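You operate a simulated robot arm through the tools that you are given. There is no shell and no other tool.

You run a simulated robot arm. Do the job below in one go: nothing can be reset, and whatever is moved stays where it is left.

JOB
Brush the orange screen panel twice, then the red one once.
Fine: one pull of the block brush across the mesh is a stroke; both count windows end on 0 holes, with no scuff; the brush goes back on the brush mat.

Only the result counts: the job must be done as asked and must still hold three seconds after the hand-in. Knocking over, shifting, dropping, spilling or breaking anything else fails it.

ROBOT AND FRAMES
A 6-joint arm with a two-finger gripper, fixed in place. Base frame: the origin is on the floor under the middle of its stand, x ahead of it, y to its left, z up. Units: cm, rad, N and s.
It reaches about 157.2 cm from its shoulder. Its first joint turns from -2.897 to 2.897 rad. Payload 2.45 kg.
Tool frame: the origin (TCP) lies between the finger pads and is the grasp point; the fingertips stand 2 cm ahead of it; z points along the fingers, y is the line along which they close. The gripper opens to 14 cm; its body begins 16.8 cm behind the TCP.
Orientation is that of the tool frame in the base frame, as a unit quaternion [x, y, z, w]. With the fingers straight down and closing along the base's y, the tool's x points along the base's -x, its y along +y and its z along -z.

CONTROLS
- The arm moves only by the tool nudge_tool. Its argument "increments" is text: rows parted by semicolons, each of 7 numbers parted by spaces: the shift along the tool's x, y, z in m, then the turn, a rotation vector about the tool's x, y, z in rad, then the opening, from 0 (shut) to 1 (fully open). In form: x y z rx ry rz fingers; .... A call has 1 to 20 rows; each row shifts and turns the commanded pose from where the row before left it, along the tool's axes as they then stand. Each row takes 0.2 s and may step no farther than 5 cm and 0.15 rad from the row before; otherwise, or with a gripper value out of range, the whole call is refused. Where a pose cannot be reached the arm comes as near as it can. A force on the tool above 60 N (or 10 N above the force at the start of the call, whichever is more), or a blocked arm, ends the call early, and 0.2 s more pass. The fingers move at their own pace (about 4.5 cm/s each) and stop on an object; they squeeze with about 38 N. The grip force told is the motor's: it shows also when the fingers shut on nothing. Time passes only in rows, and 0.2 s behind the last, so rows that do not move let the fingers close. It gives the time, the measured TCP pose, the force on the tool (base axes), the opening and the grip force at its end, in the units of the frame above (readings bear some noise), with the torque about the TCP (base axes, N m) and any sound that the robot's microphone picked up.
- Cameras (640 x 400 px; columns grow to the right, rows downward): "scene" is fixed at [5.11, -50.9, 145.12]; the picture's right is [0.36, -0.93, 0.00], its down [-0.32, -0.12, -0.94] and it looks along [0.87, 0.34, -0.34] (base axes); focal length 308 px, centre (320, 200). "wrist" rides on the gripper at [7.8, 1.1, -20.9] in the tool frame; the picture's right is [-0.14, 0.99, 0.00], its down [-0.92, -0.13, -0.37] and it looks along [-0.37, -0.05, 0.93] (tool axes); focal length 280 px, centre (320, 200). There is no depth. A picture from a camera that has moved, and an enlarged one, comes with that camera's place and axes in the base frame and with its lens. The place of the scene camera against the robot may be out by one fixed shift of up to 1.2 cm in any direction.
- grab_frame(camera): a new picture of that camera. No time passes.
- close_up(camera, box): a new picture of the part [left, top, right, bottom] of that camera's present view, enlarged. No time passes.
- close_job(): hands the job in; it is judged then, once.

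Nothing tells you positions but the pictures and the camera data. Unless the task says otherwise, let go and move clear before handing in.

The tools are called as a command line: name --argument value ..., lists and objects as JSON in quotes. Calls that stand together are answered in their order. nudge_tool: Moves the arm, as the interface text tells. Its arguments: {"type":"object","properties":{"increments":{"type":"string"}},"required":["increments"]} The other tools are called the same way: grab_frame (camera) takes a picture; close_up (camera, box) takes an enlarged picture of a part of a camera's view; close_job () hands the job in.

At the start:

```text
time_s: 0.0
tcp_pos: [72.93, -9.25, 114.92]
ee_rot: [0.0, 1.0, 0.0, 0.0]
wrist_force: [0.7, -0.3, 0.0]
ft_torque: [-0.03, 0.02, -0.02]
gripper_width: 14.0
grasp_force: 0.1
```

scene: 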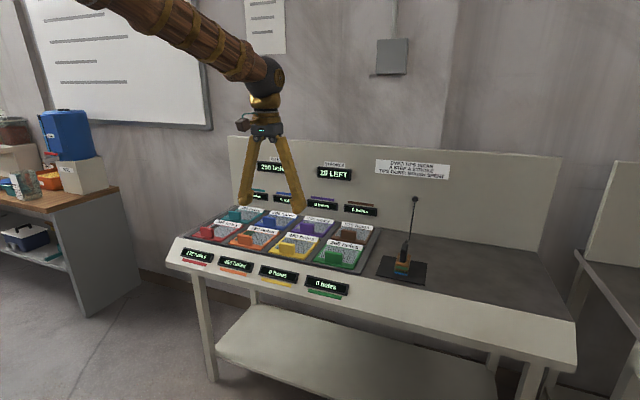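
wrist: 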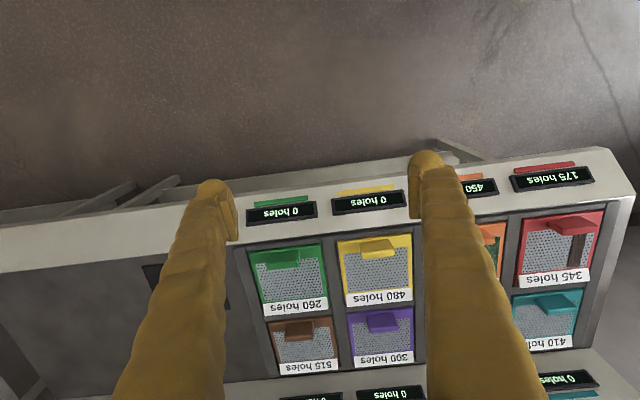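

I see a workbench with eight coloured mesh panels, count windows in front and behind, and a block brush on a mat to the right. I'll look closer at the pictures before moving.

close_up --camera "scene" --box '[170, 190, 390, 310]'

close_up --camera "scene" --box '[350, 180, 470, 300]'

close_up --camera "scene" --box '[230, 140, 460, 220]'

close_up --camera "wrist" --box '[440, 140, 640, 400]'

```text
2.91 times, centred on (280, 250) of scene
camera zoom: at [5.11, -50.9, 145.12], right [0.36, -0.93, 0.0], down [-0.32, -0.12, -0.94], along [0.87, 0.34, -0.34], focal length 897 px, centre (436, 54)
```

zoom: 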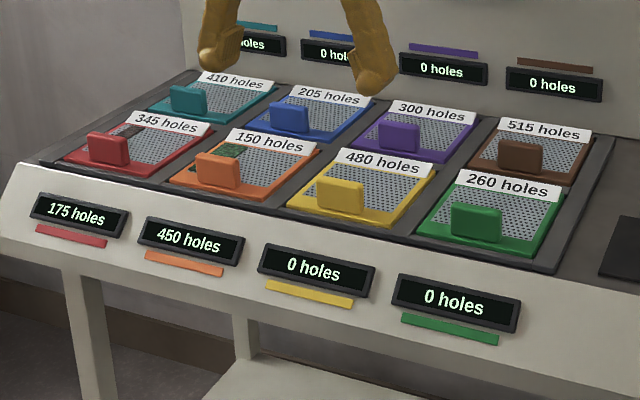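

```text
3.33 times, centred on (410, 240) of scene
camera zoom: at [5.11, -50.9, 145.12], right [0.36, -0.93, 0.0], down [-0.32, -0.12, -0.94], along [0.87, 0.34, -0.34], focal length 1028 px, centre (20, 67)
```

zoom: 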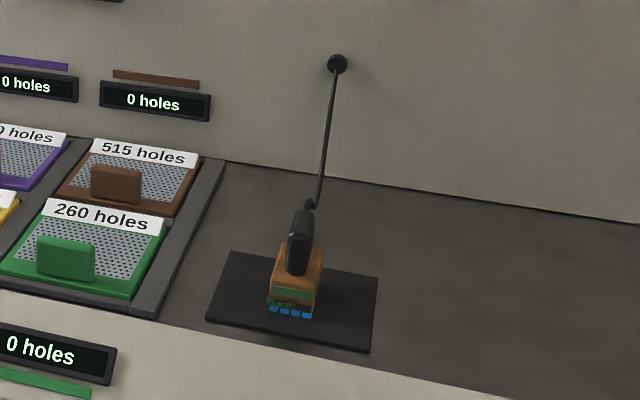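

```text
2.78 times, centred on (345, 180) of scene
camera zoom: at [5.11, -50.9, 145.12], right [0.36, -0.93, 0.0], down [-0.32, -0.12, -0.94], along [0.87, 0.34, -0.34], focal length 858 px, centre (250, 256)
```

zoom: 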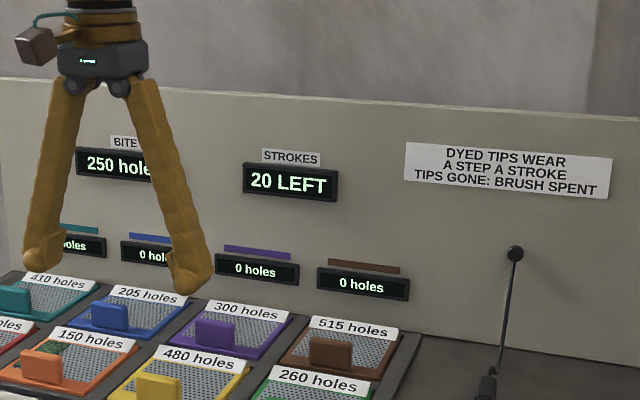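

```text
1.54 times, centred on (540, 270) of wrist
camera zoom: at [65.17, -8.12, 135.81], right [0.14, 0.99, 0.0], down [0.92, -0.13, 0.37], along [0.37, -0.05, -0.93], focal length 431 px, centre (-18, 92)
```

zoom: 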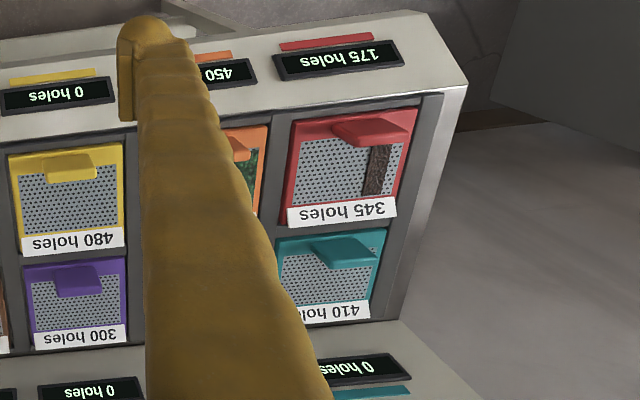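

The windows read 450 for orange and 175 for red, a "BITE 250 holes" sign sits on the backboard, and the brush appears tethered to the backboard. I'll enlarge those details.

close_up --camera "scene" --box '[180, 205, 280, 275]'

close_up --camera "scene" --box '[375, 190, 435, 290]'

close_up --camera "scene" --box '[250, 150, 360, 190]'

close_up --camera "wrist" --box '[120, 220, 260, 340]'

close_up --camera "wrist" --box '[460, 150, 620, 300]'

```text
5.71 times, centred on (230, 240) of scene
camera zoom: at [5.11, -50.9, 145.12], right [0.36, -0.93, 0.0], down [-0.32, -0.12, -0.94], along [0.87, 0.34, -0.34], focal length 1762 px, centre (834, -29)
```

zoom: 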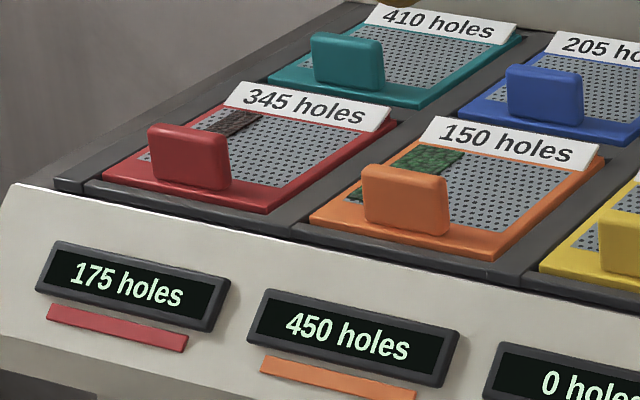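

```text
4.00 times, centred on (405, 240) of scene
camera zoom: at [5.11, -50.9, 145.12], right [0.36, -0.93, 0.0], down [-0.32, -0.12, -0.94], along [0.87, 0.34, -0.34], focal length 1233 px, centre (-20, 40)
```

zoom: 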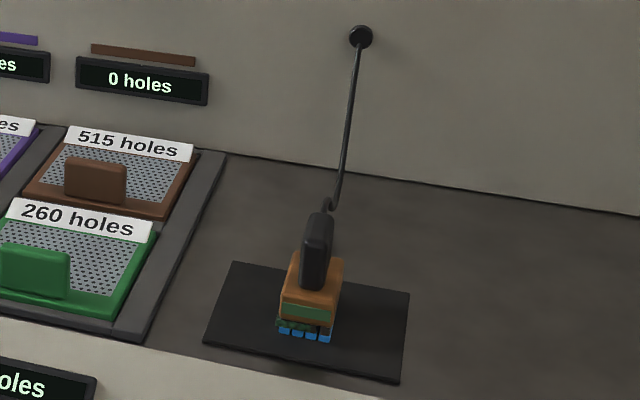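

```text
5.82 times, centred on (305, 170) of scene
camera zoom: at [5.11, -50.9, 145.12], right [0.36, -0.93, 0.0], down [-0.32, -0.12, -0.94], along [0.87, 0.34, -0.34], focal length 1794 px, centre (407, 374)
```

zoom: 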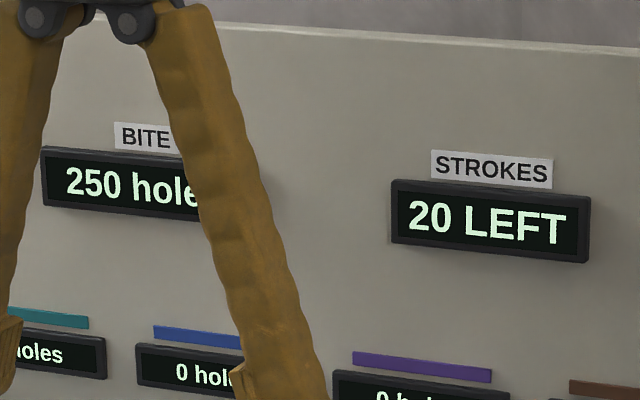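

```text
3.33 times, centred on (190, 280) of wrist
camera zoom: at [65.17, -8.12, 135.81], right [0.14, 0.99, 0.0], down [0.92, -0.13, 0.37], along [0.37, -0.05, -0.93], focal length 935 px, centre (753, -67)
```

zoom: 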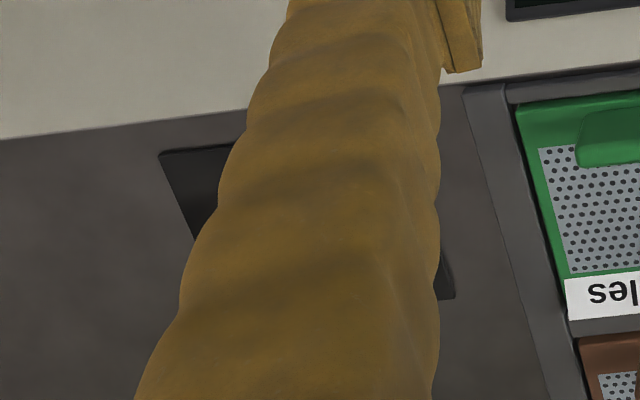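

```text
2.67 times, centred on (540, 225) of wrist
camera zoom: at [65.17, -8.12, 135.81], right [0.14, 0.99, 0.0], down [0.92, -0.13, 0.37], along [0.37, -0.05, -0.93], focal length 748 px, centre (-267, 133)
```

zoom: 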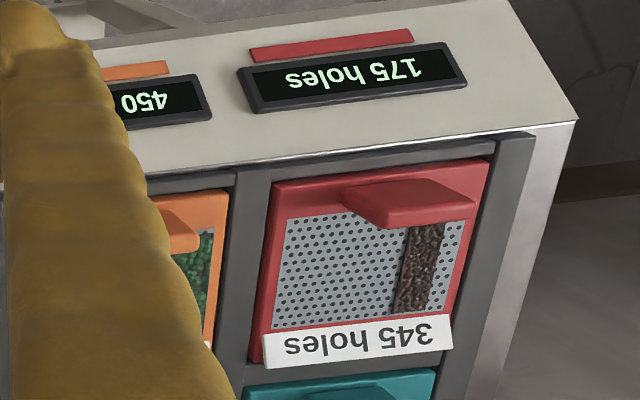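

The orange panel sits around x 90–106, y 6–20 and the red one around y 24–38, both near z≈89; the brush stands on its mat near (97, -44). I'll move the wrist camera over the panels first to look at the mesh layout.

nudge_tool --increments "-0.0168 0.0388 0 0 0 0 1; -0.0168 0.0388 0 0 0 0 1; -0.0168 0.0388 0 0 0 0 1; -0.0168 0.0388 0 0 0 0 1; -0.0168 0.0388 0 0 0 0 1; -0.0168 0.0388 0 0 0 0 1; 0 0 0 0 0 0 1"

grab_frame --camera "wrist"

grab_frame --camera "scene"

```text
time_s: 1.6
tcp_pos: [83.14, 13.9, 114.94]
ee_rot: [0.0, 1.0, 0.0, -0.001]
wrist_force: [0.2, 0.9, -0.7]
ft_torque: [0.01, -0.03, -0.02]
gripper_width: 14.02
grasp_force: 0.1
```

```text
taken
camera wrist: at [75.32, 15.16, 135.78], right [0.14, 0.99, 0.0], down [0.92, -0.13, 0.37], along [0.37, -0.05, -0.93], focal length 280 px, centre (320, 200)
```

wrist: 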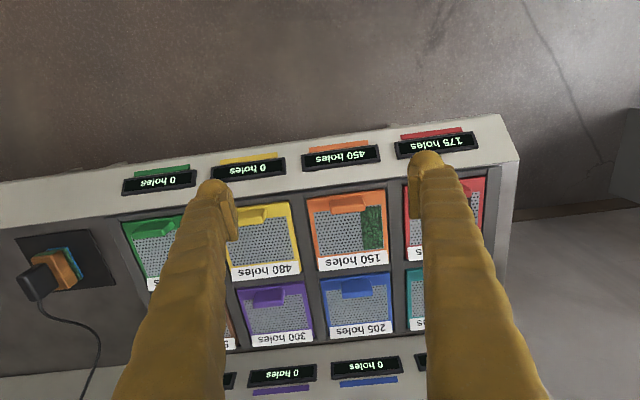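

```text
taken
```

scene: 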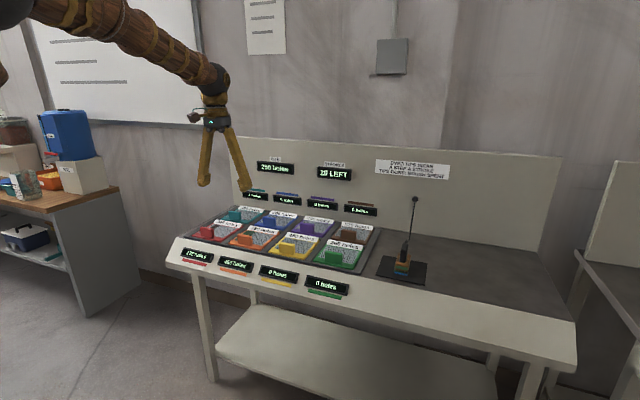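

close_up --camera "wrist" --box '[290, 170, 410, 280]'

close_up --camera "wrist" --box '[0, 210, 130, 330]'

close_up --camera "scene" --box '[230, 140, 460, 220]'

```text
3.64 times, centred on (350, 225) of wrist
camera zoom: at [75.32, 15.16, 135.78], right [0.14, 0.99, 0.0], down [0.92, -0.13, 0.37], along [0.37, -0.05, -0.93], focal length 1020 px, centre (211, 109)
```

zoom: 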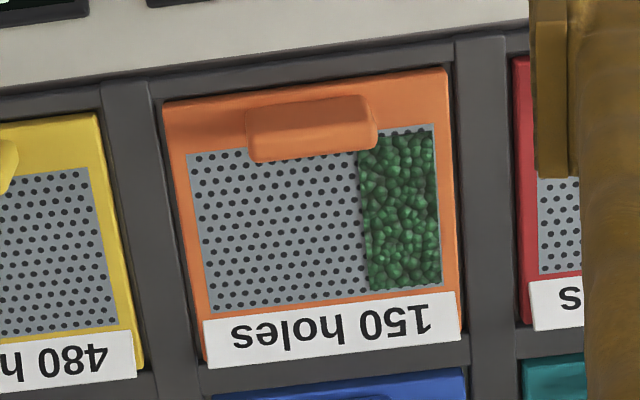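

```text
3.33 times, centred on (65, 270) of wrist
camera zoom: at [75.32, 15.16, 135.78], right [0.14, 0.99, 0.0], down [0.92, -0.13, 0.37], along [0.37, -0.05, -0.93], focal length 935 px, centre (1170, -33)
```

zoom: 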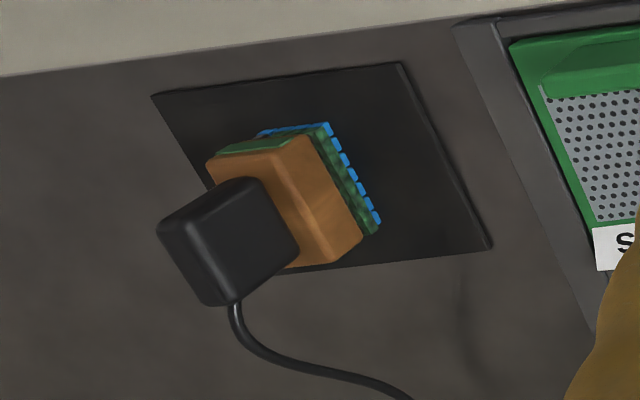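

```text
2.78 times, centred on (345, 180) of scene
camera zoom: at [5.11, -50.9, 145.12], right [0.36, -0.93, 0.0], down [-0.32, -0.12, -0.94], along [0.87, 0.34, -0.34], focal length 858 px, centre (250, 256)
```

zoom: 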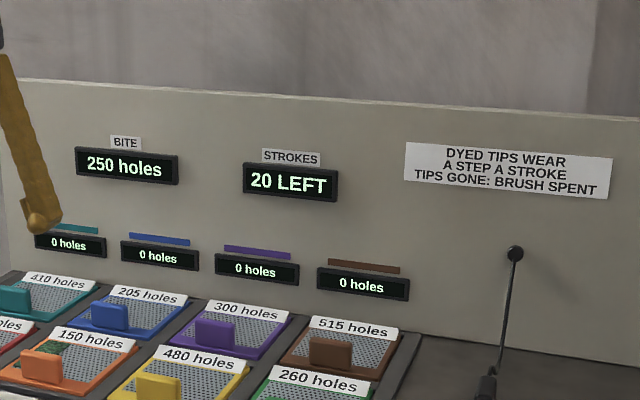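

From the two wrist views, the panel tops sit at about z≈85, the orange mesh spans x≈98–108, y≈10.6–24, and the brush stands near (102.6, -44) with a black upright handle and a cord to the backboard. Next I move over the brush, staying high, to see it from above.

nudge_tool --increments "-0.0149 -0.0445 0 0 0 0 1; -0.0149 -0.0445 0 0 0 0 1; -0.0149 -0.0445 0 0 0 0 1; -0.0149 -0.0445 0 0 0 0 1; -0.0149 -0.0445 0 0 0 0 1; -0.0149 -0.0445 0 0 0 0 1; -0.0149 -0.0445 0 0 0 0 1; -0.0149 -0.0445 0 0 0 0 1; -0.0149 -0.0445 0 0 0 0 1; -0.0149 -0.0445 0 0 0 0 1; -0.0149 -0.0445 0 0 0 0 1; -0.0149 -0.0445 0 0 0 0 1; -0.0149 -0.0445 0 0 0 0 1; 0 0 0 0 0 0 1"

grab_frame --camera "wrist"

grab_frame --camera "scene"

```text
time_s: 4.6
tcp_pos: [102.44, -44.04, 114.96]
ee_rot: [0.0, 1.0, 0.0, 0.0]
wrist_force: [0.4, 0.6, 0.0]
ft_torque: [0.01, -0.02, -0.02]
gripper_width: 13.98
grasp_force: 0.2
```

```text
taken
camera wrist: at [94.61, -42.83, 135.75], right [0.14, 0.99, 0.0], down [0.92, -0.13, 0.37], along [0.36, -0.05, -0.93], focal length 280 px, centre (320, 200)
```

wrist: 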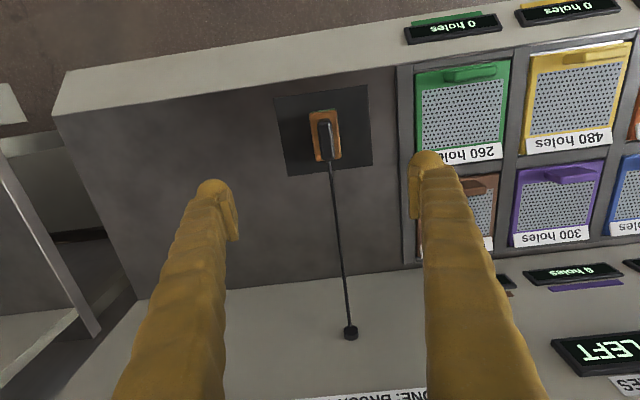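

```text
taken
```

scene: 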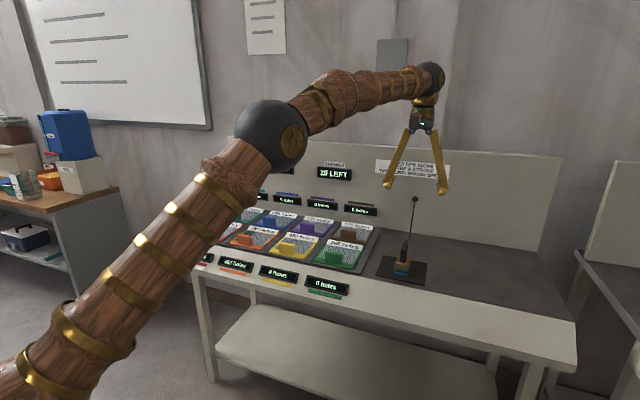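

close_up --camera "wrist" --box '[265, 75, 385, 185]'

close_up --camera "scene" --box '[375, 185, 435, 290]'

close_up --camera "wrist" --box '[400, 0, 640, 150]'

```text
3.64 times, centred on (325, 130) of wrist
camera zoom: at [94.61, -42.83, 135.75], right [0.14, 0.99, 0.0], down [0.92, -0.13, 0.37], along [0.36, -0.05, -0.93], focal length 1020 px, centre (302, 454)
```

zoom: 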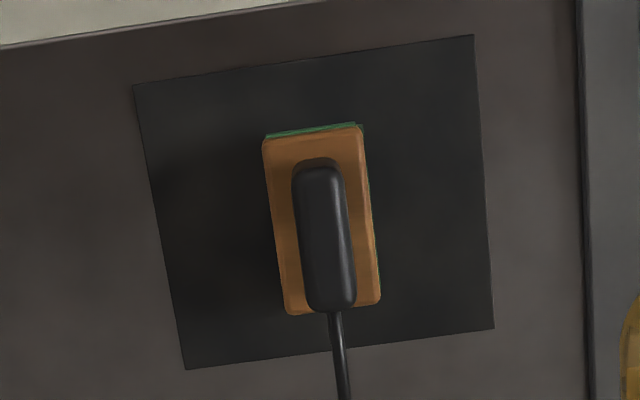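

```text
3.81 times, centred on (405, 238) of scene
camera zoom: at [5.11, -50.9, 145.12], right [0.36, -0.93, 0.0], down [-0.32, -0.12, -0.94], along [0.87, 0.34, -0.34], focal length 1175 px, centre (-4, 57)
```

zoom: 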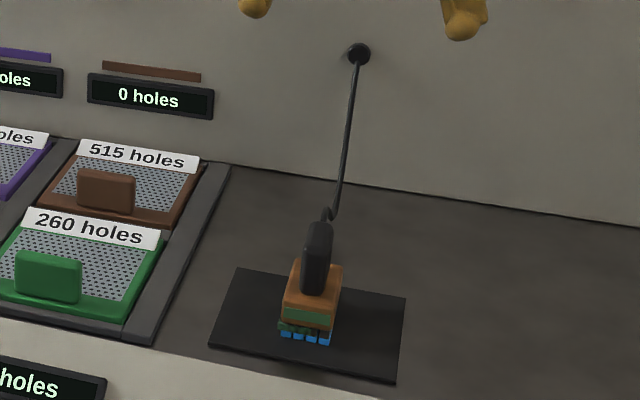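

```text
2.67 times, centred on (520, 75) of wrist
camera zoom: at [94.61, -42.83, 135.75], right [0.14, 0.99, 0.0], down [0.92, -0.13, 0.37], along [0.36, -0.05, -0.93], focal length 748 px, centre (-213, 533)
```

zoom: 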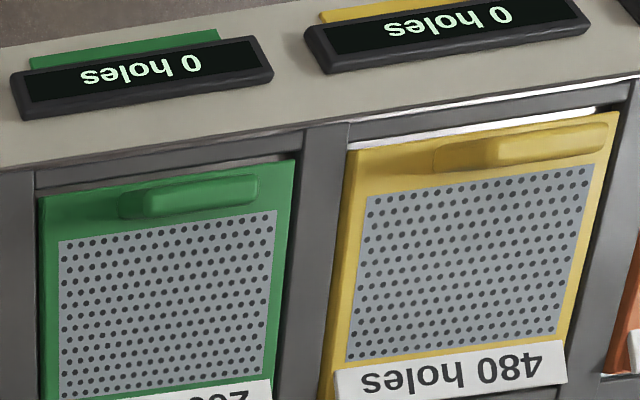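

The brush block is centred near (101.8, -42.9), about 7.7 long in x and 4.3 wide in y, with a handle roughly 2 cm thick in y reaching up to z≈95.5. I'll centre over it, half-close the fingers and come down to just above it for a check.

nudge_tool --increments "0.0074 0.0109 0 0 0 0 0.5; 0 0 0.03 0 0 0 0.5; 0 0 0.03 0 0 0 0.5; 0 0 0.03 0 0 0 0.5; 0 0 0.03 0 0 0 0.5; 0 0 0.02 0 0 0 0.5; 0 0 0 0 0 0 0.5"

grab_frame --camera "wrist"

close_up --camera "scene" --box '[360, 130, 460, 290]'

```text
time_s: 6.2
tcp_pos: [101.63, -42.71, 100.86]
ee_rot: [0.0, 1.0, -0.001, 0.0]
wrist_force: [-0.2, -1.0, -1.5]
ft_torque: [0.03, -0.01, 0.03]
gripper_width: 7.01
grasp_force: 0.0
```

```text
taken
camera wrist: at [93.85, -41.55, 121.72], right [0.14, 0.99, 0.0], down [0.92, -0.13, 0.37], along [0.37, -0.05, -0.93], focal length 280 px, centre (320, 200)
```

wrist: 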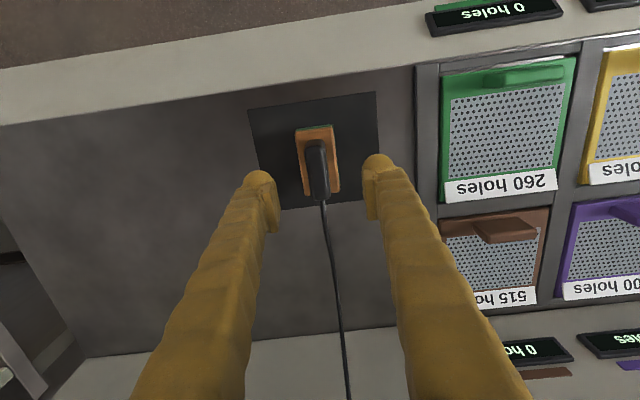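

```text
2.50 times, centred on (410, 210) of scene
camera zoom: at [5.11, -50.9, 145.12], right [0.36, -0.93, 0.0], down [-0.32, -0.12, -0.94], along [0.87, 0.34, -0.34], focal length 771 px, centre (95, 175)
```

zoom: 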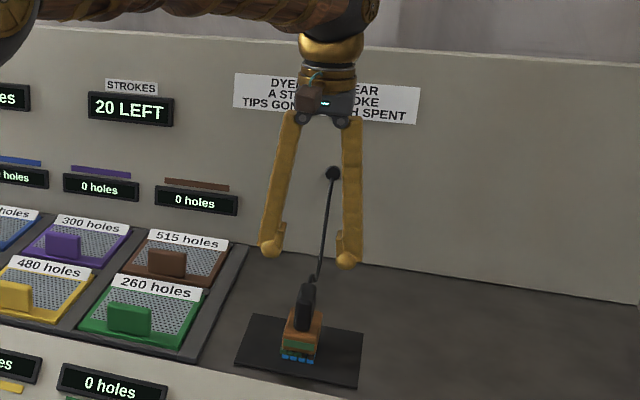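

close_up --camera "wrist" --box '[230, 80, 410, 230]'

```text
2.67 times, centred on (320, 155) of wrist
camera zoom: at [93.85, -41.55, 121.72], right [0.14, 0.99, 0.0], down [0.92, -0.13, 0.37], along [0.37, -0.05, -0.93], focal length 748 px, centre (320, 320)
```

zoom: 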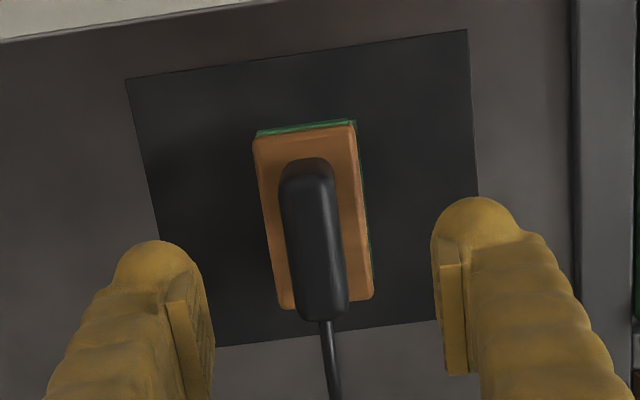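

The handle is centred between the fingers at about (101.5, -42.8). I'll come down so the tips stop just above the block, then close on the handle.

nudge_tool --increments "0 0 0.025 0 0 0 0.5; 0 0 0.025 0 0 0 0.5; 0 0 0.023 0 0 0 0.5; 0 0 0 0 0 0 0.5"

close_up --camera "wrist" --box '[230, 80, 410, 230]'

close_up --camera "scene" --box '[370, 190, 450, 290]'

```text
time_s: 7.2
tcp_pos: [101.76, -42.72, 93.45]
ee_rot: [-0.001, 1.0, 0.0, 0.001]
wrist_force: [-0.3, 0.2, 0.4]
ft_torque: [0.0, 0.01, 0.01]
gripper_width: 7.0
grasp_force: 0.1
```

```text
2.67 times, centred on (320, 155) of wrist
camera zoom: at [93.91, -41.57, 114.39], right [0.14, 0.99, 0.0], down [0.92, -0.13, 0.37], along [0.36, -0.05, -0.93], focal length 748 px, centre (320, 320)
```

zoom: 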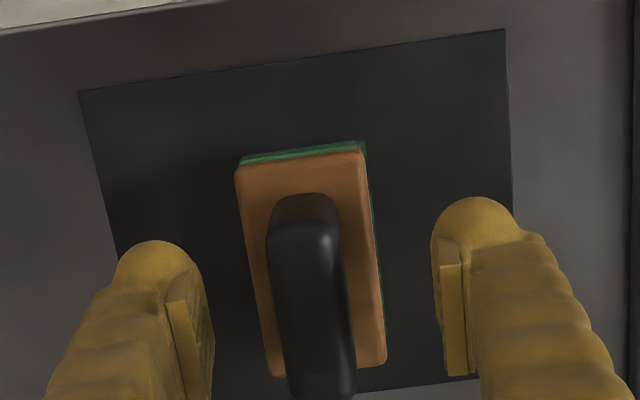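

```text
4.00 times, centred on (410, 240) of scene
camera zoom: at [5.11, -50.9, 145.12], right [0.36, -0.93, 0.0], down [-0.32, -0.12, -0.94], along [0.87, 0.34, -0.34], focal length 1233 px, centre (-40, 40)
```

zoom: 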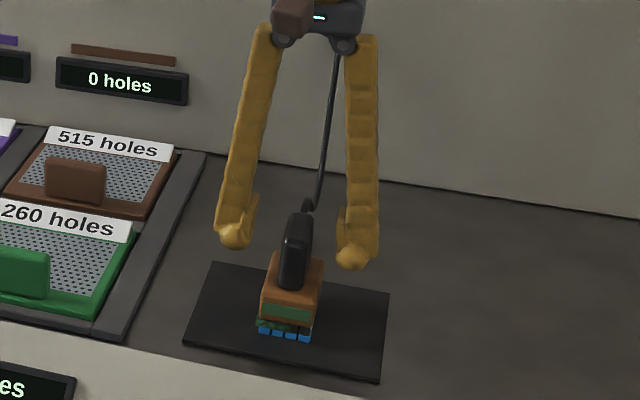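

The tips straddle the handle about 1.5 cm above the block, so I'll lower half a centimetre more and close on it.

nudge_tool --increments "0 -0.001 0.005 0 0 0 0.5; 0 0 0 0 0 0 0.3; 0 0 0 0 0 0 0.15; 0 0 0 0 0 0 0; 0 0 0 0 0 0 0; 0 0 0 0 0 0 0; 0 0 0 0 0 0 0"

close_up --camera "wrist" --box '[230, 80, 410, 230]'

close_up --camera "scene" --box '[370, 190, 450, 290]'

```text
time_s: 8.8
tcp_pos: [101.74, -42.95, 93.15]
ee_rot: [0.0, 1.0, 0.001, 0.001]
wrist_force: [-0.2, -1.0, 1.8]
ft_torque: [-0.01, -0.02, -0.03]
gripper_width: 2.08
grasp_force: 38.1
```

```text
2.67 times, centred on (320, 155) of wrist
camera zoom: at [93.89, -41.68, 113.95], right [0.14, 0.99, 0.0], down [0.92, -0.13, 0.37], along [0.36, -0.05, -0.93], focal length 748 px, centre (320, 320)
```

zoom: 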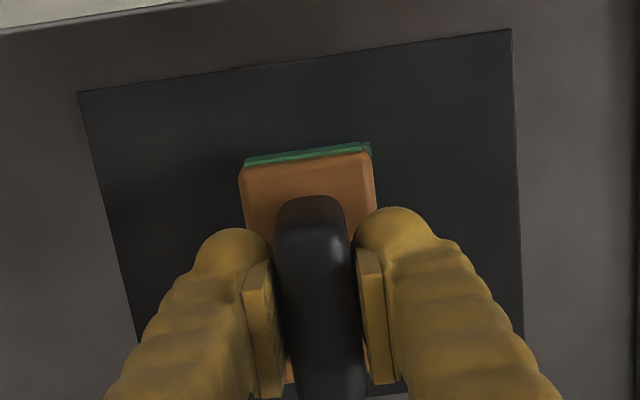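

```text
4.00 times, centred on (410, 240) of scene
camera zoom: at [5.11, -50.9, 145.12], right [0.36, -0.93, 0.0], down [-0.32, -0.12, -0.94], along [0.87, 0.34, -0.34], focal length 1233 px, centre (-40, 40)
```

zoom: 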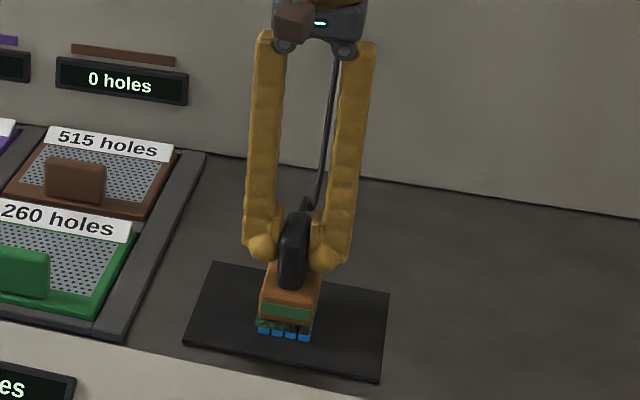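

The handle is held (2.1 cm, 38 N) with bristles on the mat at TCP z≈93.15. I'll lift straight up and check for cord tension before travelling.

nudge_tool --increments "0 0 -0.02 0 0 0 0; 0 0 -0.035 0 0 0 0; 0 0 -0.04 0 0 0 0; 0 0 -0.04 0 0 0 0; 0 0 0 0 0 0 0; 0 0 0 0 0 0 0"

grab_frame --camera "wrist"

close_up --camera "scene" --box '[340, 140, 460, 290]'

```text
time_s: 10.2
tcp_pos: [101.75, -42.91, 106.62]
ee_rot: [0.0, 1.0, 0.0, 0.0]
wrist_force: [-0.1, -0.4, -2.4]
ft_torque: [0.0, -0.02, -0.02]
gripper_width: 2.07
grasp_force: 38.0
```

```text
taken
camera wrist: at [93.97, -41.77, 127.53], right [0.14, 0.99, 0.0], down [0.92, -0.13, 0.37], along [0.36, -0.05, -0.93], focal length 280 px, centre (320, 200)
```

wrist: 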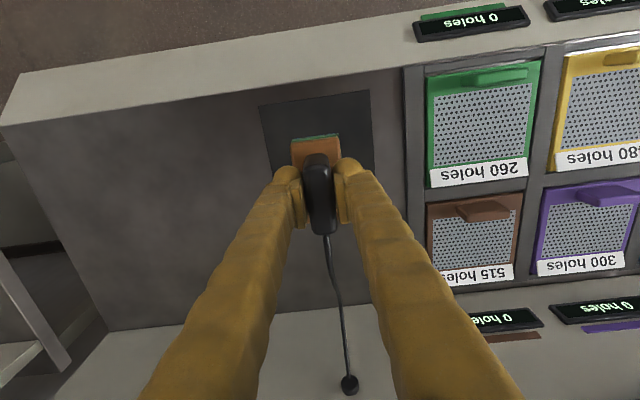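

```text
2.67 times, centred on (400, 215) of scene
camera zoom: at [5.11, -50.9, 145.12], right [0.36, -0.93, 0.0], down [-0.32, -0.12, -0.94], along [0.87, 0.34, -0.34], focal length 822 px, centre (107, 160)
```

zoom: 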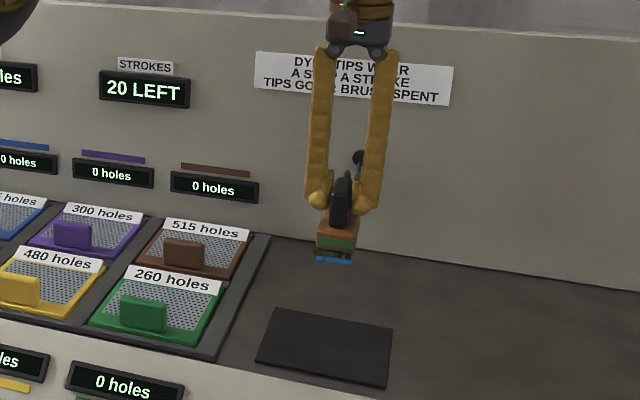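

The brush is up and weighs about 2.4 N, with no cord pull. I'll travel towards the orange panel at this height in two parts, watching the force.

nudge_tool --increments "-0.001 0.046 0 0 0 0 0; -0.001 0.046 0 0 0 0 0; -0.001 0.046 0 0 0 0 0; -0.001 0.046 0 0 0 0 0; -0.001 0.046 0 0 0 0 0; -0.001 0.046 0 0 0 0 0; 0 0 0 0 0 0 0"

grab_frame --camera "scene"

```text
time_s: 11.8
tcp_pos: [102.34, -15.23, 106.51]
ee_rot: [0.0, 1.0, 0.0, 0.0]
wrist_force: [0.1, -0.4, -1.8]
ft_torque: [0.0, -0.02, 0.03]
gripper_width: 2.08
grasp_force: 38.0
```

```text
taken
```

scene: 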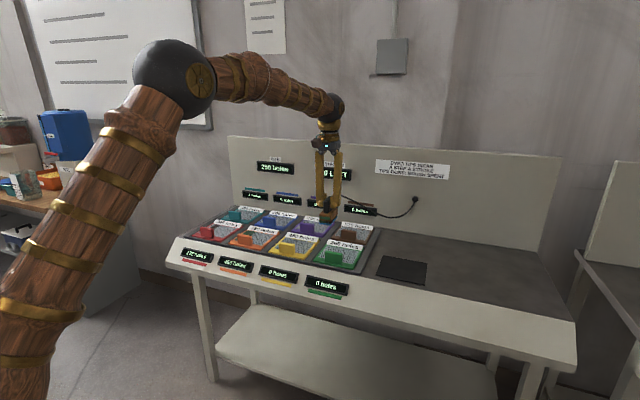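

No tension yet. Continuing on to stand above the orange mesh.

nudge_tool --increments "-0.001 0.0465 0 0 0 0 0; -0.001 0.0465 0 0 0 0 0; -0.001 0.0465 0 0 0 0 0; -0.001 0.0465 0 0 0 0 0; -0.001 0.0465 0 0 0 0 0; -0.001 0.0465 0 0 0 0 0; 0 0.0465 0 0 0 0 0; 0 0 0 0 0 0 0; 0 0 0 0 0 0 0"

grab_frame --camera "wrist"

grab_frame --camera "scene"

close_up --camera "scene" --box '[170, 150, 430, 300]'

```text
time_s: 13.8
tcp_pos: [102.99, 17.32, 106.67]
ee_rot: [-0.001, 1.0, 0.0, 0.001]
wrist_force: [0.4, -0.2, -1.1]
ft_torque: [0.0, -0.01, 0.0]
gripper_width: 2.07
grasp_force: 38.0
```

```text
taken
camera wrist: at [95.14, 18.53, 127.55], right [0.14, 0.99, 0.0], down [0.92, -0.13, 0.37], along [0.36, -0.05, -0.93], focal length 280 px, centre (320, 200)
```

wrist: 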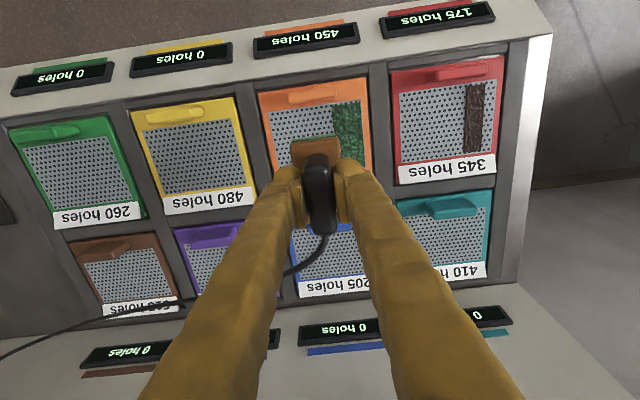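

```text
taken
```

scene: 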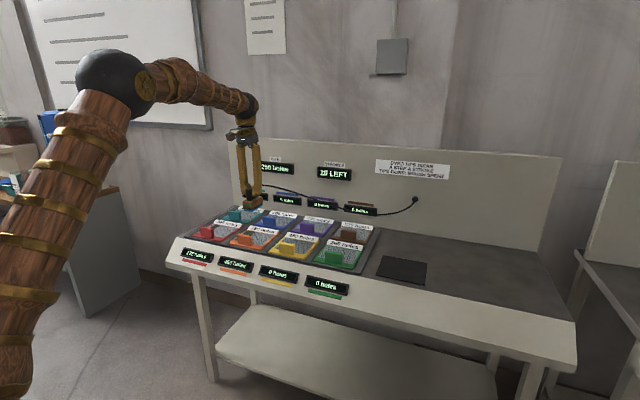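

```text
2.46 times, centred on (300, 225) of scene
camera zoom: at [5.11, -50.9, 145.12], right [0.36, -0.93, 0.0], down [-0.32, -0.12, -0.94], along [0.87, 0.34, -0.34], focal length 759 px, centre (369, 138)
```

zoom: 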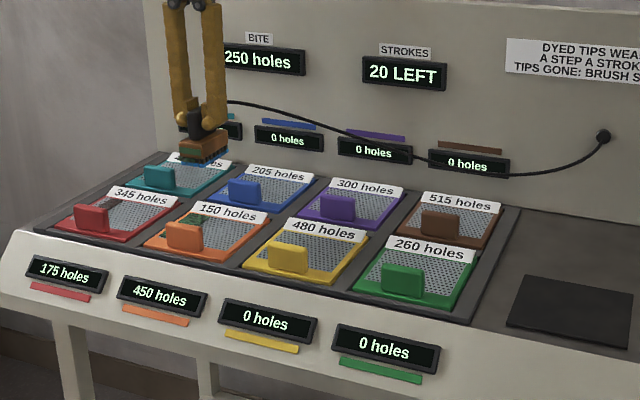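

The cord follows freely with no pull. I'll measure the orange and red meshes from here before lowering.

close_up --camera "wrist" --box '[250, 60, 390, 180]'

close_up --camera "wrist" --box '[375, 40, 515, 190]'

close_up --camera "scene" --box '[190, 190, 290, 260]'

```text
3.33 times, centred on (320, 120) of wrist
camera zoom: at [95.14, 18.53, 127.55], right [0.14, 0.99, 0.0], down [0.92, -0.13, 0.37], along [0.36, -0.05, -0.93], focal length 935 px, centre (320, 467)
```

zoom: 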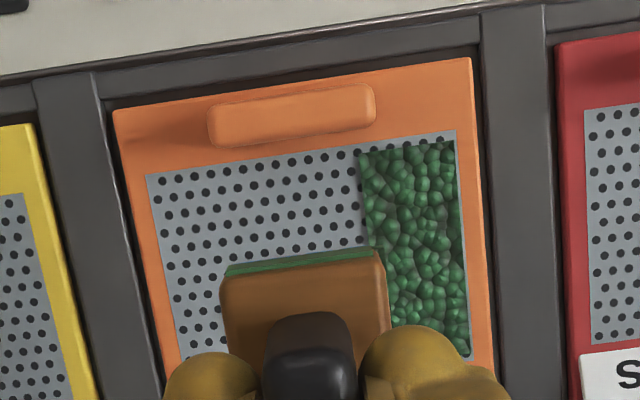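

```text
2.67 times, centred on (445, 115) of wrist
camera zoom: at [95.14, 18.53, 127.55], right [0.14, 0.99, 0.0], down [0.92, -0.13, 0.37], along [0.36, -0.05, -0.93], focal length 748 px, centre (-13, 427)
```

zoom: 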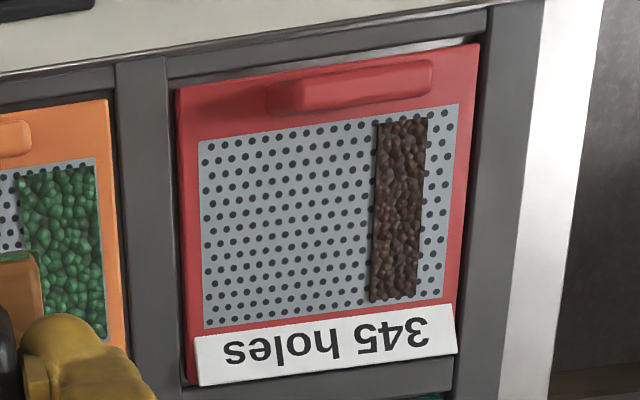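

```text
5.71 times, centred on (240, 225) of scene
camera zoom: at [5.11, -50.9, 145.12], right [0.36, -0.93, 0.0], down [-0.32, -0.12, -0.94], along [0.87, 0.34, -0.34], focal length 1762 px, centre (777, 57)
```

zoom: 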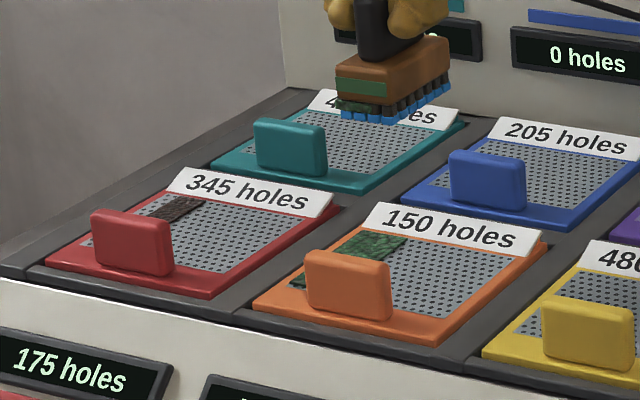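

Orange mesh measures about x 97.3–107.5, y 10.7–24.0 and red about the same x range, y 29.5–42.9, with the clog strips on their high-y sides. I'll place the brush over the low-y end of the orange mesh and lower to just above it.

nudge_tool --increments "0.003 -0.024 0 0 0 0 0; 0.003 -0.023 0 0 0 0 0; 0 0 0.04 0 0 0 0; 0 0 0.04 0 0 0 0; 0 0 0.022 0 0 0 0; 0 0 0 0 0 0 0; 0 0 0 0 0 0 0"

grab_frame --camera "wrist"

close_up --camera "scene" --box '[200, 180, 310, 260]'

```text
time_s: 15.4
tcp_pos: [102.41, 12.56, 96.38]
ee_rot: [-0.001, 1.0, 0.0, 0.0]
wrist_force: [0.4, -0.1, -2.3]
ft_torque: [-0.01, -0.03, 0.0]
gripper_width: 2.07
grasp_force: 37.9
```

```text
taken
camera wrist: at [94.59, 13.78, 117.22], right [0.14, 0.99, 0.0], down [0.92, -0.13, 0.37], along [0.37, -0.05, -0.93], focal length 280 px, centre (320, 200)
```

wrist: 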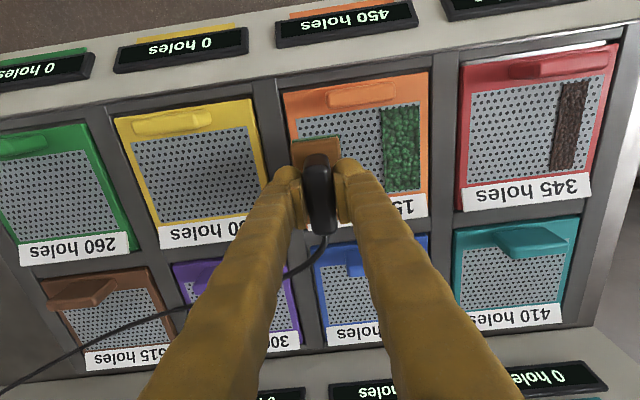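

```text
5.00 times, centred on (255, 220) of scene
camera zoom: at [5.11, -50.9, 145.12], right [0.36, -0.93, 0.0], down [-0.32, -0.12, -0.94], along [0.87, 0.34, -0.34], focal length 1542 px, centre (645, 100)
```

zoom: 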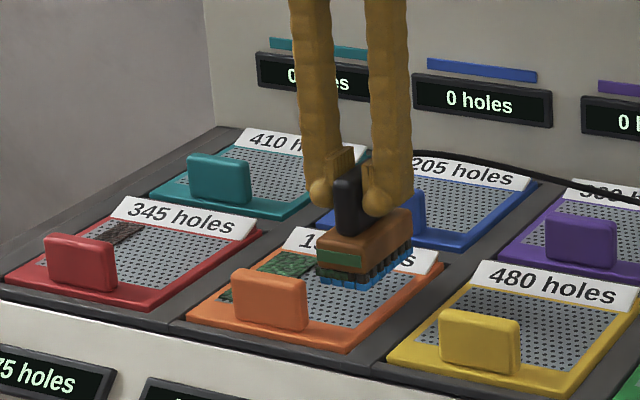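

close_up --camera "wrist" --box '[270, 60, 450, 230]'

close_up --camera "scene" --box '[240, 210, 290, 245]'

```text
2.35 times, centred on (360, 145) of wrist
camera zoom: at [94.59, 13.78, 117.22], right [0.14, 0.99, 0.0], down [0.92, -0.13, 0.37], along [0.37, -0.05, -0.93], focal length 660 px, centre (226, 329)
```

zoom: 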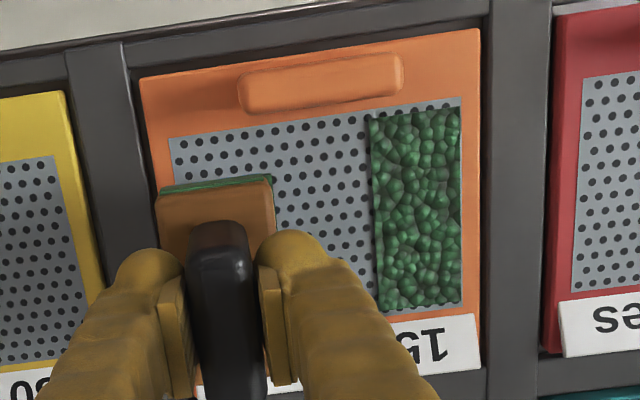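

```text
11.43 times, centred on (265, 228) of scene
camera zoom: at [5.11, -50.9, 145.12], right [0.36, -0.93, 0.0], down [-0.32, -0.12, -0.94], along [0.87, 0.34, -0.34], focal length 3524 px, centre (949, -114)
```

zoom: 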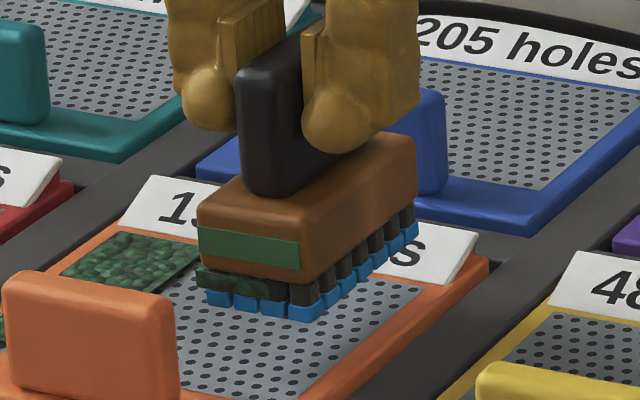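

The mesh surface triangulates to z≈85.7, so I expect bristle contact at a TCP height near 93.5. I'll lower in small steps and read the force.

nudge_tool --increments "0 0 0.01 0 0 0 0; 0 0 0.008 0 0 0 0; 0 0 0.003 0 0 0 0; 0 0 0 0 0 0 0"

close_up --camera "scene" --box '[240, 210, 290, 245]'

```text
time_s: 16.4
tcp_pos: [102.4, 12.49, 94.3]
ee_rot: [0.001, 1.0, 0.0, 0.001]
wrist_force: [-0.4, 0.3, -2.1]
ft_torque: [-0.01, -0.01, -0.01]
gripper_width: 2.06
grasp_force: 38.3
```

```text
11.43 times, centred on (265, 228) of scene
camera zoom: at [5.11, -50.9, 145.12], right [0.36, -0.93, 0.0], down [-0.32, -0.12, -0.94], along [0.87, 0.34, -0.34], focal length 3524 px, centre (949, -114)
```

zoom: 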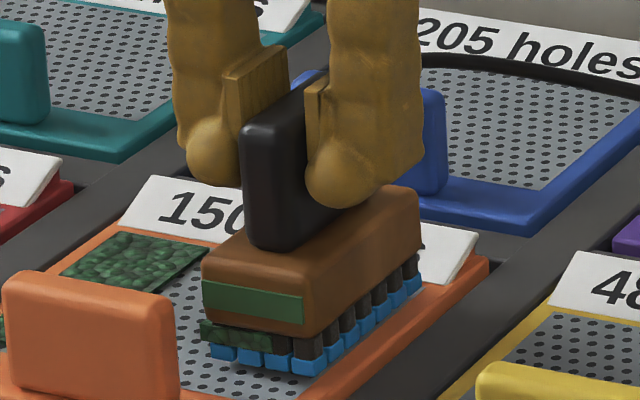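

nudge_tool --increments "0 0 0.002 0 0 0 0; 0 0 0.002 0 0 0 0; 0 0 0 0 0 0 0"

```text
time_s: 17.2
tcp_pos: [102.32, 12.57, 93.83]
ee_rot: [0.0, 1.0, 0.0, 0.0]
wrist_force: [0.6, -0.5, -1.9]
ft_torque: [-0.01, 0.02, -0.03]
gripper_width: 2.08
grasp_force: 37.7
```

nudge_tool --increments "0 0 0.002 0 0 0 0; 0 0 0 0 0 0 0"

close_up --camera "scene" --box '[240, 210, 290, 245]'

```text
time_s: 17.8
tcp_pos: [102.4, 12.53, 93.8]
ee_rot: [0.0, 1.0, -0.001, 0.001]
wrist_force: [0.2, -3.8, 20.1]
ft_torque: [0.08, 0.27, 0.03]
gripper_width: 2.09
grasp_force: 38.6
```

```text
11.43 times, centred on (265, 228) of scene
camera zoom: at [5.11, -50.9, 145.12], right [0.36, -0.93, 0.0], down [-0.32, -0.12, -0.94], along [0.87, 0.34, -0.34], focal length 3524 px, centre (949, -114)
```

zoom: 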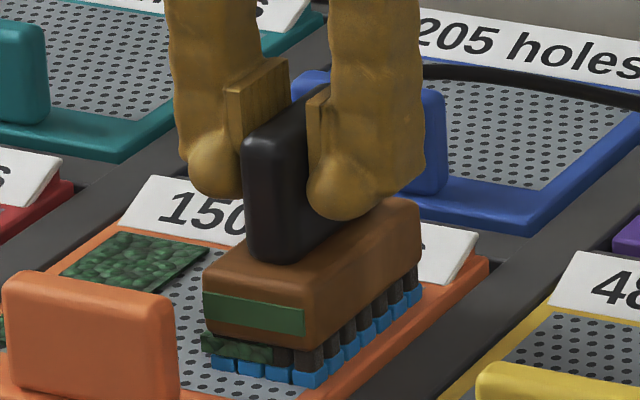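

Contact is made at TCP z≈93.8 with a bit over 20 N, so I'll ease off slightly and make one smooth pull across to the high-y side, lifting at the end.

nudge_tool --increments "0 0 -0.0004 0 0 0 0; 0 0.008 0 0 0 0 0; 0 0.012 0 0 0 0 0; 0 0.012 0 0 0 0 0; 0 0.012 0 0 0 0 0; 0 0.012 0 0 0 0 0; 0 0.012 0 0 0 0 0; 0 0.012 0 0 0 0 0; 0 0.012 0 0 0 0 0; 0 0.006 0 0 0 0 0; 0 0 0 0 0 0 0; 0 0 -0.01 0 0 0 0; 0 0 -0.03 0 0 0 0; 0 0 -0.03 0 0 0 0; 0 0 0 0 0 0 0"

close_up --camera "scene" --box '[170, 150, 430, 300]'

grab_frame --camera "wrist"

```text
time_s: 21.0
tcp_pos: [102.41, 22.33, 100.91]
ee_rot: [0.0, 1.0, 0.0, 0.0]
wrist_force: [0.1, -0.2, -1.5]
ft_torque: [-0.02, 0.04, 0.02]
gripper_width: 2.06
grasp_force: 38.4
```

```text
2.46 times, centred on (300, 225) of scene
camera zoom: at [5.11, -50.9, 145.12], right [0.36, -0.93, 0.0], down [-0.32, -0.12, -0.94], along [0.87, 0.34, -0.34], focal length 759 px, centre (369, 138)
```

zoom: 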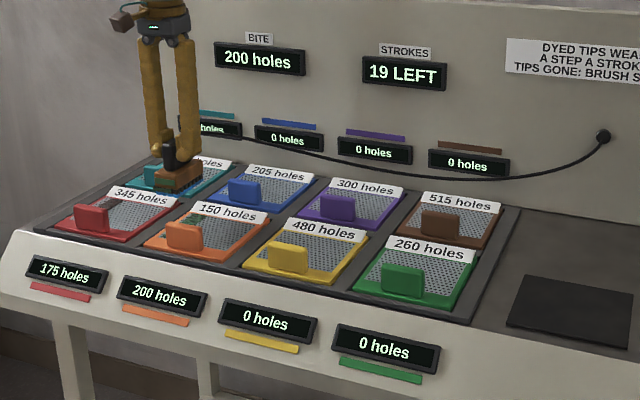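

```text
taken
camera wrist: at [94.57, 23.52, 121.68], right [0.14, 0.99, 0.0], down [0.92, -0.13, 0.37], along [0.36, -0.05, -0.93], focal length 280 px, centre (320, 200)
```

wrist: 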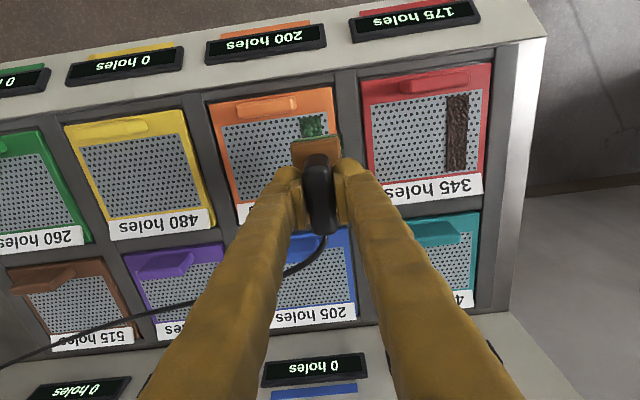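

The stroke counted: orange now reads 200, bite 200, strokes 19 left. I'll carry the brush back over the low-y end in the air and lower it again for the second pull.

nudge_tool --increments "0 -0.04 0 0 0 0 0; 0 -0.04 0 0 0 0 0; 0 -0.018 0 0 0 0 0; 0 0 0.03 0 0 0 0; 0 0 0.025 0 0 0 0; 0 0 0.01 0 0 0 0; 0 0 0 0 0 0 0"

close_up --camera "scene" --box '[240, 210, 290, 245]'

close_up --camera "wrist" --box '[270, 60, 450, 230]'

```text
time_s: 22.6
tcp_pos: [102.29, 12.42, 94.15]
ee_rot: [0.0, 1.0, 0.0, 0.001]
wrist_force: [-0.7, -0.4, -1.2]
ft_torque: [0.0, 0.02, -0.01]
gripper_width: 2.1
grasp_force: 38.2
```

```text
11.43 times, centred on (265, 228) of scene
camera zoom: at [5.11, -50.9, 145.12], right [0.36, -0.93, 0.0], down [-0.32, -0.12, -0.94], along [0.87, 0.34, -0.34], focal length 3524 px, centre (949, -114)
```

zoom: 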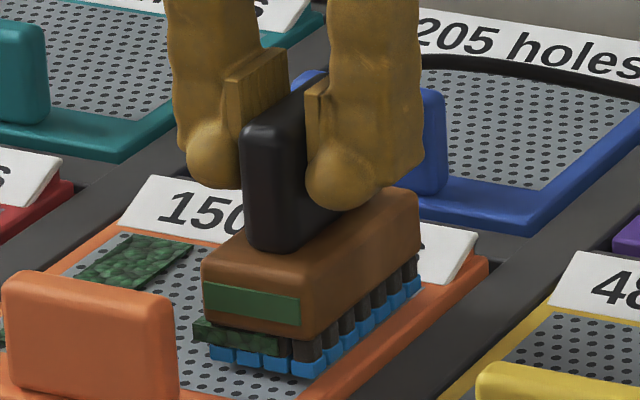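

```text
2.35 times, centred on (360, 145) of wrist
camera zoom: at [94.46, 13.7, 115.1], right [0.14, 0.99, 0.0], down [0.92, -0.13, 0.37], along [0.37, -0.05, -0.93], focal length 660 px, centre (226, 329)
```

zoom: 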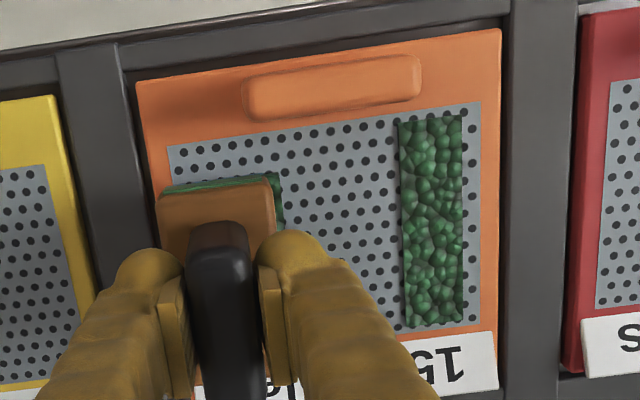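

The clog strip has narrowed as expected. I'll lower in fine steps until contact.

nudge_tool --increments "0 0 0.002 0 0 0 0; 0 0 0.002 0 0 0 0; 0 0 0.0005 0 0 0 0; 0 0 0 0 0 0 0"

```text
time_s: 23.6
tcp_pos: [102.34, 12.56, 93.9]
ee_rot: [0.001, 1.0, 0.0, 0.0]
wrist_force: [-1.0, 0.0, 2.2]
ft_torque: [0.02, 0.04, -0.01]
gripper_width: 2.05
grasp_force: 38.0
```

nudge_tool --increments "0 0 0.0004 0 0 0 0; 0 0 0 0 0 0 0"

```text
time_s: 24.2
tcp_pos: [102.4, 12.47, 93.72]
ee_rot: [0.0, 1.0, 0.0, 0.0]
wrist_force: [-0.8, -1.4, 4.6]
ft_torque: [-0.02, 0.06, 0.04]
gripper_width: 2.1
grasp_force: 38.0
```

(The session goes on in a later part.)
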